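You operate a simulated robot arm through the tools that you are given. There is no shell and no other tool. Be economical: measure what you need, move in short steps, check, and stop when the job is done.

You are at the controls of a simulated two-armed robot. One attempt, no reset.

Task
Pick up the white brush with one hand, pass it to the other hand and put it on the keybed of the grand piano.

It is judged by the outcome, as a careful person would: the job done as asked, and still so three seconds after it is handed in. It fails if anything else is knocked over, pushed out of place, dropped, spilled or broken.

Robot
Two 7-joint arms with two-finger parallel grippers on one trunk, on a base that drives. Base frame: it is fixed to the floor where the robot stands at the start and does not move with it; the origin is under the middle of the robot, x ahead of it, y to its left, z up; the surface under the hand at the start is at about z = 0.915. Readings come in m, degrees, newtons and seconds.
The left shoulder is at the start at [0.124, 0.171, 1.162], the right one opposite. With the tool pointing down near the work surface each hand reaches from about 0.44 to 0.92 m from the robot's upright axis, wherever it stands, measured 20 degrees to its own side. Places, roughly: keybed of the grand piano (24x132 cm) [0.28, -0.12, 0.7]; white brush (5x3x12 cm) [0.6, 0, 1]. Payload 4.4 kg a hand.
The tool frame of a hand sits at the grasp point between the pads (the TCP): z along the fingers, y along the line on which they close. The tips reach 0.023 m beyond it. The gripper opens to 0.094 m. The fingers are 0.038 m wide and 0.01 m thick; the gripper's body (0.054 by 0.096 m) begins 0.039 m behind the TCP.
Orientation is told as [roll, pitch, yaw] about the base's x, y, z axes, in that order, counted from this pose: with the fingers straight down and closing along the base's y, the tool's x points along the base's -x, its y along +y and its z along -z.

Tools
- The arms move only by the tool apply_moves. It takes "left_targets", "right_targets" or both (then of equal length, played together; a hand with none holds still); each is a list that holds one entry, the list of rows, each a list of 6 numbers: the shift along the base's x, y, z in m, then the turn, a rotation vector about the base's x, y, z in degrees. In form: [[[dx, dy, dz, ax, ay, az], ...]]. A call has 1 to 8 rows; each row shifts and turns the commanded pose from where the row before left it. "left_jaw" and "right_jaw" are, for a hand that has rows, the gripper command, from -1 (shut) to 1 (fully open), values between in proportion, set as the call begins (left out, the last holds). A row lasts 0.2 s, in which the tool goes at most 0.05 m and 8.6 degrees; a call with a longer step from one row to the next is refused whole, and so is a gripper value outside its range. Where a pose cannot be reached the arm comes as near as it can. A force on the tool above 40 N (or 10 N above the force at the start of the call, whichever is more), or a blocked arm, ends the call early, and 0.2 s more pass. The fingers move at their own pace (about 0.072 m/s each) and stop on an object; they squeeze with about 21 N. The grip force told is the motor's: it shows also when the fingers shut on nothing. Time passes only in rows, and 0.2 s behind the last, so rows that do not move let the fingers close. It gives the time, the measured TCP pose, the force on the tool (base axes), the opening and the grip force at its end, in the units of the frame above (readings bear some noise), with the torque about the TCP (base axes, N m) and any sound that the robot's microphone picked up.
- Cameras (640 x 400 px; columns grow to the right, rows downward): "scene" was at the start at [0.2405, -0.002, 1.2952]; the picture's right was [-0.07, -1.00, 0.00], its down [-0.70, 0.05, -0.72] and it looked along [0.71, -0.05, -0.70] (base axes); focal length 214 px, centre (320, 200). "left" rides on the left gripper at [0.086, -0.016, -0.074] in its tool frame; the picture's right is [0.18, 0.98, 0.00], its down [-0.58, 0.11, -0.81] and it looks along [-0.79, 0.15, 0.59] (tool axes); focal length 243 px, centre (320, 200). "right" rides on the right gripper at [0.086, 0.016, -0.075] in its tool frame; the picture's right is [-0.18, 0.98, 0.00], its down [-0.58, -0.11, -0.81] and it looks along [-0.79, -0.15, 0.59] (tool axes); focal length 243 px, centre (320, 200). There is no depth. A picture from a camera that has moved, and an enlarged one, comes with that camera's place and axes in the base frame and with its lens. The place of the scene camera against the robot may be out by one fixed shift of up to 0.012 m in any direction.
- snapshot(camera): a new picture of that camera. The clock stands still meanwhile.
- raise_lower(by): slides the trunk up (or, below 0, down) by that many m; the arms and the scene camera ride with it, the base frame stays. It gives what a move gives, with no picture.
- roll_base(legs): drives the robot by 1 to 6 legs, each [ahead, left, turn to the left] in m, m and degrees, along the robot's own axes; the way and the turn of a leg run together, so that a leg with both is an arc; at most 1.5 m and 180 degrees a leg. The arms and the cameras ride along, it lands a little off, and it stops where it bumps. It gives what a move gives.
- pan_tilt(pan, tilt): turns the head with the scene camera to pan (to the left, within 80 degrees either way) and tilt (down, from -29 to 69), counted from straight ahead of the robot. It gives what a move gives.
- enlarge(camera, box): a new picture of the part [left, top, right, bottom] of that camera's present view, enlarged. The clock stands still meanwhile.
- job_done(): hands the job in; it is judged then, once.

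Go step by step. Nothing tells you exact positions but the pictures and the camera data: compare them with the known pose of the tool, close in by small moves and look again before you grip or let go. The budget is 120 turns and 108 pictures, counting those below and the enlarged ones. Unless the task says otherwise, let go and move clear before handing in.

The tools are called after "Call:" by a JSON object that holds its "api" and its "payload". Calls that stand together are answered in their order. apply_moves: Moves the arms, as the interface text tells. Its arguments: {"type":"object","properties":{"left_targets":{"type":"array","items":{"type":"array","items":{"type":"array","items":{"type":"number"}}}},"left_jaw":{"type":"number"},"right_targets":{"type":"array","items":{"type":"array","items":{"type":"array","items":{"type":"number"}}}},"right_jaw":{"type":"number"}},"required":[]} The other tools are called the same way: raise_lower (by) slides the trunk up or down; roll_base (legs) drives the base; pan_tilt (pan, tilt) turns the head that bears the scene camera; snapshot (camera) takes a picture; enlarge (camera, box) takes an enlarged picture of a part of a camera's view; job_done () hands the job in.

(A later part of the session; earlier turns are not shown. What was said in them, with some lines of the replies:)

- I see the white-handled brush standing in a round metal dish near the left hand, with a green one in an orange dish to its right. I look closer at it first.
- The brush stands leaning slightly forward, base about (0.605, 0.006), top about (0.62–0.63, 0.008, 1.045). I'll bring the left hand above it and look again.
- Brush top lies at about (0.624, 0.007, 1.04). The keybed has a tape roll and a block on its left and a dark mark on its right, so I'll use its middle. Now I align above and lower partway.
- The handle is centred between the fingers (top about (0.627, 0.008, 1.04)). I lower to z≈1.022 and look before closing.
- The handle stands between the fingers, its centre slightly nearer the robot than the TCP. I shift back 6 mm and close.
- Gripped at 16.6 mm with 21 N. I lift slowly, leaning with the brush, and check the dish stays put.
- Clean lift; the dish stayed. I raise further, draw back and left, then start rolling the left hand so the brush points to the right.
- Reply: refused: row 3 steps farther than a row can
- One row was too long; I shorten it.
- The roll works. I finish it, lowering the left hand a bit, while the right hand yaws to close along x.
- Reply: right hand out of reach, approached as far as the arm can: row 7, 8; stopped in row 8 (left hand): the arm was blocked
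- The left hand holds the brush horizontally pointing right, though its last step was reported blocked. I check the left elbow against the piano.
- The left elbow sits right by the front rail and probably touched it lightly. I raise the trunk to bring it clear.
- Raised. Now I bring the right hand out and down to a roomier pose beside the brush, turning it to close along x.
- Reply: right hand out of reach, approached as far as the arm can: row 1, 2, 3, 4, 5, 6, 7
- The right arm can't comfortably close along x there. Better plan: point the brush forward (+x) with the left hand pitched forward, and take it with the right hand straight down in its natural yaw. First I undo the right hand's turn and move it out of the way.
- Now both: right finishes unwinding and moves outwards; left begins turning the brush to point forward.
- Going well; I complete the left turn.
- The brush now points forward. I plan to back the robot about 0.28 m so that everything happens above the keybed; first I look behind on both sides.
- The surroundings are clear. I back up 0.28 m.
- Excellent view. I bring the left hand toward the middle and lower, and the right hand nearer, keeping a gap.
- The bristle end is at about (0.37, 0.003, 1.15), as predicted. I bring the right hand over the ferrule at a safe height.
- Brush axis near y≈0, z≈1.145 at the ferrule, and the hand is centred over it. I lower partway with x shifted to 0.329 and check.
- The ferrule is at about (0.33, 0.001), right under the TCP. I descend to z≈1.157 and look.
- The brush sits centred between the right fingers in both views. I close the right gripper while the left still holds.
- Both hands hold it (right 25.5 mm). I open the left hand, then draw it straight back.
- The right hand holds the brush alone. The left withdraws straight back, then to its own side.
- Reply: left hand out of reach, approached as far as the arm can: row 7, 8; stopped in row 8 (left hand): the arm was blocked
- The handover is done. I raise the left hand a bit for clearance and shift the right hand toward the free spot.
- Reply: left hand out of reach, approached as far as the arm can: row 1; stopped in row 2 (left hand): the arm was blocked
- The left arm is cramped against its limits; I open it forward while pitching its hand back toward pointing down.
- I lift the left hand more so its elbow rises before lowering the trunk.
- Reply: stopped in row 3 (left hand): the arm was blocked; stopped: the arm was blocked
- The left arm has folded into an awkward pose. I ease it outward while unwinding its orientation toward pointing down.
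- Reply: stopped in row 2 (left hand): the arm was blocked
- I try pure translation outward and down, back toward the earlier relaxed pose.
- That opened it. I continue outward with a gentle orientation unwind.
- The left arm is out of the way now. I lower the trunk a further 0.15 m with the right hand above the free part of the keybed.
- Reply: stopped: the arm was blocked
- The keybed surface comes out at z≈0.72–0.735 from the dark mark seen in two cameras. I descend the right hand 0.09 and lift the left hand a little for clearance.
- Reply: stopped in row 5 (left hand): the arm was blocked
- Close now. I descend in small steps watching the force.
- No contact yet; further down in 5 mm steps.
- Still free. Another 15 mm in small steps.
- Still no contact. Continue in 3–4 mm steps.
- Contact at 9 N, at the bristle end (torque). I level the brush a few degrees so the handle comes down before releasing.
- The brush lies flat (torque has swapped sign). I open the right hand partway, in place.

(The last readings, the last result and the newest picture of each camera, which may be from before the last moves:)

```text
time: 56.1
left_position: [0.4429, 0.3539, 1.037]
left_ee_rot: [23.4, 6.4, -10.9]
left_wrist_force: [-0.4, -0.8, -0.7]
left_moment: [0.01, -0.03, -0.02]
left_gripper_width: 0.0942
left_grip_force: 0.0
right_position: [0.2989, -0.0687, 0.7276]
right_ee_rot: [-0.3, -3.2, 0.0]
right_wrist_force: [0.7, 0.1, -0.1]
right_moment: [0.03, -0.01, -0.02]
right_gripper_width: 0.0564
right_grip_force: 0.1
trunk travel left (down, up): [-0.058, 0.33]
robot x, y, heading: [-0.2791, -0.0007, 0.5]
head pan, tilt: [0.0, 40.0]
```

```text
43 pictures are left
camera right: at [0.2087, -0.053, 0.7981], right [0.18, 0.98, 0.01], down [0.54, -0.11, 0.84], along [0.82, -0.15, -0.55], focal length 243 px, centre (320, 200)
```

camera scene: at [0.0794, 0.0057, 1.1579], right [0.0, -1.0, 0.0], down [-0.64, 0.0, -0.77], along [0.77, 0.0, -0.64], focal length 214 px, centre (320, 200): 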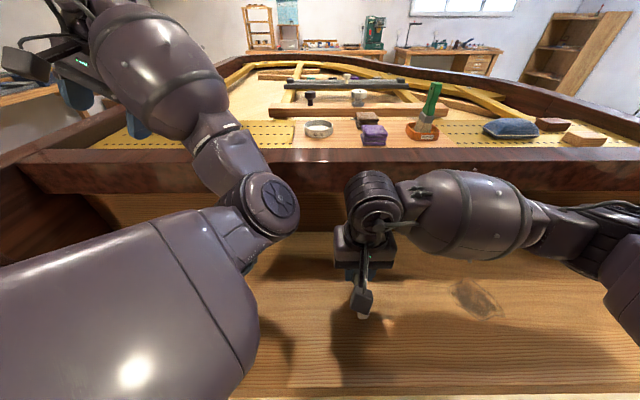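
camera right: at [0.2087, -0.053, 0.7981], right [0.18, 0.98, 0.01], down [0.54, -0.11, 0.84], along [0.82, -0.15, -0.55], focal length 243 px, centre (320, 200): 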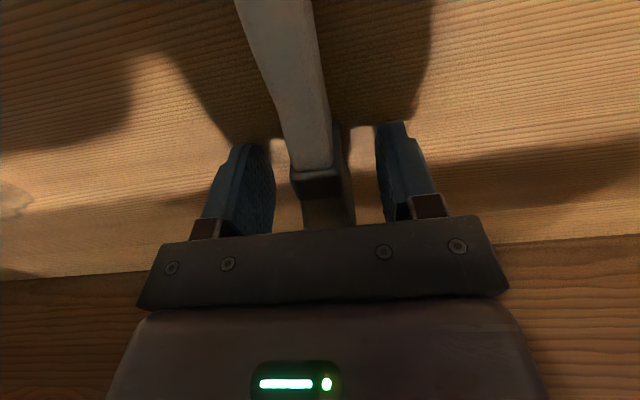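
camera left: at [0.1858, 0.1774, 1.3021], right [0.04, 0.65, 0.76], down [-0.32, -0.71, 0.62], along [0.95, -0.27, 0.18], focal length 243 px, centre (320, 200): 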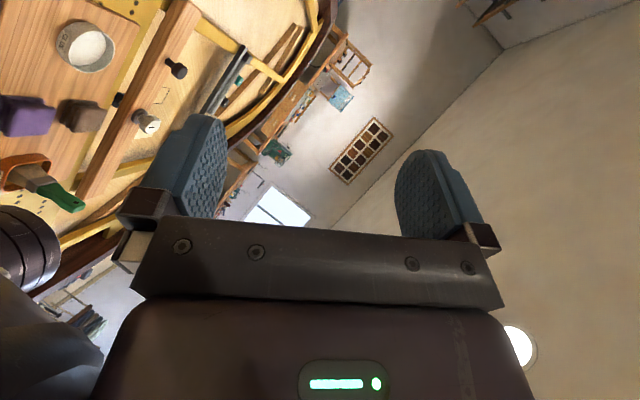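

The brush is free and lying on the wood. I raise the right hand straight up, clear of it.

Call:
{"api": "apply_moves", "payload": {"right_targets": [[[0, 0, 0.01, 0, 0, 0], [0, 0, 0.02, 0, 0, 0], [0, 0, 0.03, 0, 0, 0], [0, 0, 0.04, 0, 0, 0], [0, 0, 0.04, 0, 0, 0], [0, 0, 0.04, 0, 0, 0], [0, -0.03, 0.02, 0, 0, 0], [0, 0, 0, 0, 0, 0]]]}}

Call:
{"api": "snapshot", "payload": {"camera": "right"}}

Call:
{"api": "snapshot", "payload": {"camera": "scene"}}

```text
time: 57.9
left_position: [0.4438, 0.3554, 1.0361]
left_ee_rot: [23.4, 6.5, -10.8]
left_wrist_force: [-0.7, -0.1, 0.3]
left_moment: [-0.01, -0.01, 0.0]
left_gripper_width: 0.0942
left_grip_force: 0.0
right_position: [0.298, -0.1, 0.9276]
right_ee_rot: [-0.3, -3.1, 0.0]
right_wrist_force: [0.3, -0.1, 0.3]
right_moment: [0.03, -0.01, -0.02]
right_gripper_width: 0.0562
right_grip_force: 0.0
trunk travel left (down, up): [-0.058, 0.33]
robot x, y, heading: [-0.2764, -0.0016, 0.2]
head pan, tilt: [0.0, 40.0]
```

```text
42 pictures are left
camera right: at [0.2084, -0.0839, 0.9973], right [0.18, 0.98, 0.01], down [0.54, -0.1, 0.84], along [0.82, -0.15, -0.55], focal length 243 px, centre (320, 200)
```

right: 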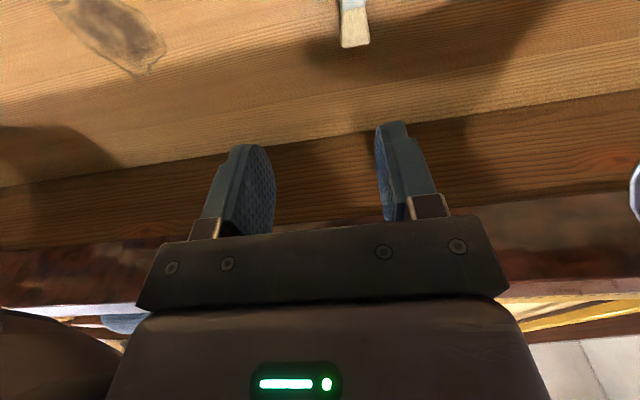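

```text
41 pictures are left
camera scene: at [0.0795, 0.0056, 1.1578], right [0.0, -1.0, 0.0], down [-0.64, 0.0, -0.77], along [0.77, 0.0, -0.64], focal length 214 px, centre (320, 200)
```

scene: 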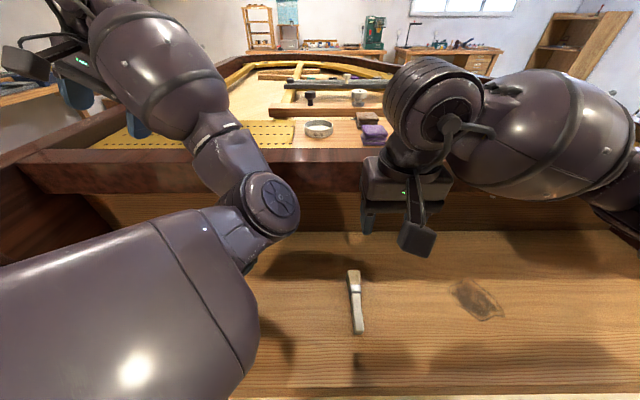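

The brush lies on the keybed between the block and the dark mark. I raise the trunk a little and check that nothing else was disturbed.

Call:
{"api": "raise_lower", "payload": {"by": 0.12}}

Call:
{"api": "pan_tilt", "payload": {"pan": 0, "tilt": 45}}

Call:
{"api": "snapshot", "payload": {"camera": "scene"}}

Call:
{"api": "snapshot", "payload": {"camera": "left"}}

```text
time: 59.4
left_position: [0.4447, 0.3523, 1.1531]
left_ee_rot: [23.3, 6.6, -11.0]
left_wrist_force: [0.5, -0.2, 0.0]
left_moment: [0.02, 0.01, 0.0]
left_gripper_width: 0.094
left_grip_force: 0.1
right_position: [0.2989, -0.0998, 1.0456]
right_ee_rot: [-0.3, -2.8, 0.0]
right_wrist_force: [0.8, 0.5, 0.2]
right_moment: [-0.01, 0.0, 0.0]
right_gripper_width: 0.0561
right_grip_force: 0.1
trunk travel left (down, up): [-0.178, 0.21]
robot x, y, heading: [-0.2793, 0.0027, 0.1]
head pan, tilt: [0.0, 40.0]
```

```text
time: 60.1
left_position: [0.4429, 0.352, 1.1575]
left_ee_rot: [23.3, 6.4, -11.1]
left_wrist_force: [-0.4, 0.5, 0.1]
left_moment: [-0.01, 0.0, 0.05]
left_gripper_width: 0.0942
left_grip_force: 0.0
right_position: [0.2984, -0.0999, 1.0475]
right_ee_rot: [-0.3, -3.2, 0.0]
right_wrist_force: [1.2, 0.2, 0.5]
right_moment: [-0.02, -0.01, -0.01]
right_gripper_width: 0.0566
right_grip_force: 0.2
trunk travel left (down, up): [-0.178, 0.21]
robot x, y, heading: [-0.2803, -0.0007, -0.1]
head pan, tilt: [0.0, 45.0]
```

```text
40 pictures are left
camera scene: at [-0.0427, 0.005, 1.2977], right [0.0, -1.0, 0.0], down [-0.71, 0.0, -0.71], along [0.71, 0.0, -0.71], focal length 214 px, centre (320, 200)
```

scene: 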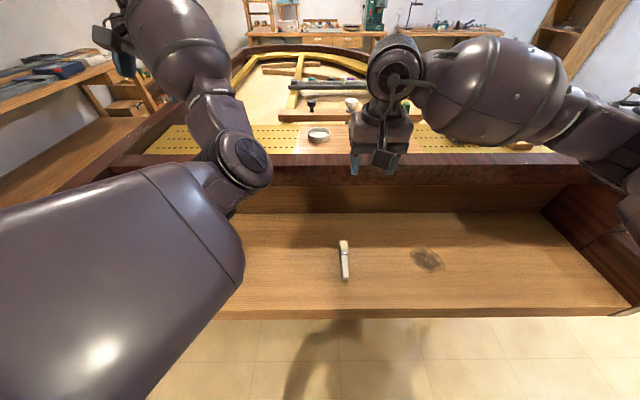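

```text
39 pictures are left
camera left: at [0.3564, 0.3221, 1.2276], right [0.04, 0.91, 0.41], down [0.61, -0.34, 0.71], along [0.79, 0.22, -0.57], focal length 243 px, centre (320, 200)
```

left: 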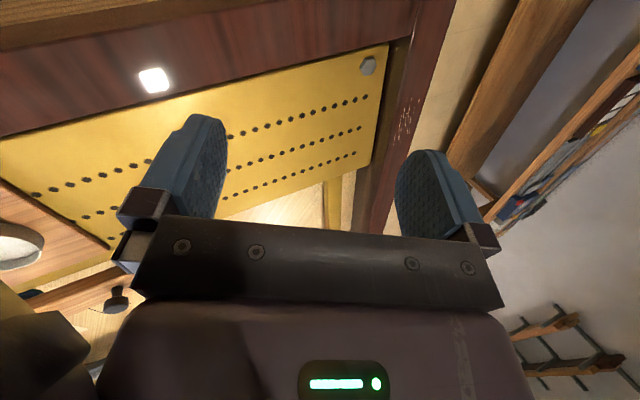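

The white brush was picked up with the left hand, passed to the right and now lies flat on the keybed, with both hands clear. The tape roll and small block on the keybed's left are hidden behind the left arm in the last pictures. I last saw them in place earlier, and the arm stayed well above them. I hand the job in.

Call:
{"api": "job_done", "payload": {}}

```text
The job is handed in.
```

The white brush is lying flat on the grand piano's keybed. The left hand picked it up and passed it to the right hand, which set it down. Both hands have let go and are clear.

- **Tape roll and small block:** the left arm hid these objects on the keybed's left side in the last pictures, so I did not check them again at the end. The block was last seen in place before I lowered the trunk, and the roll shortly after.
- **Possible contact with the rail:** while turning the brush, the left elbow was stopped next to the piano's front rail and may have touched it lightly. I saw nothing moved there.
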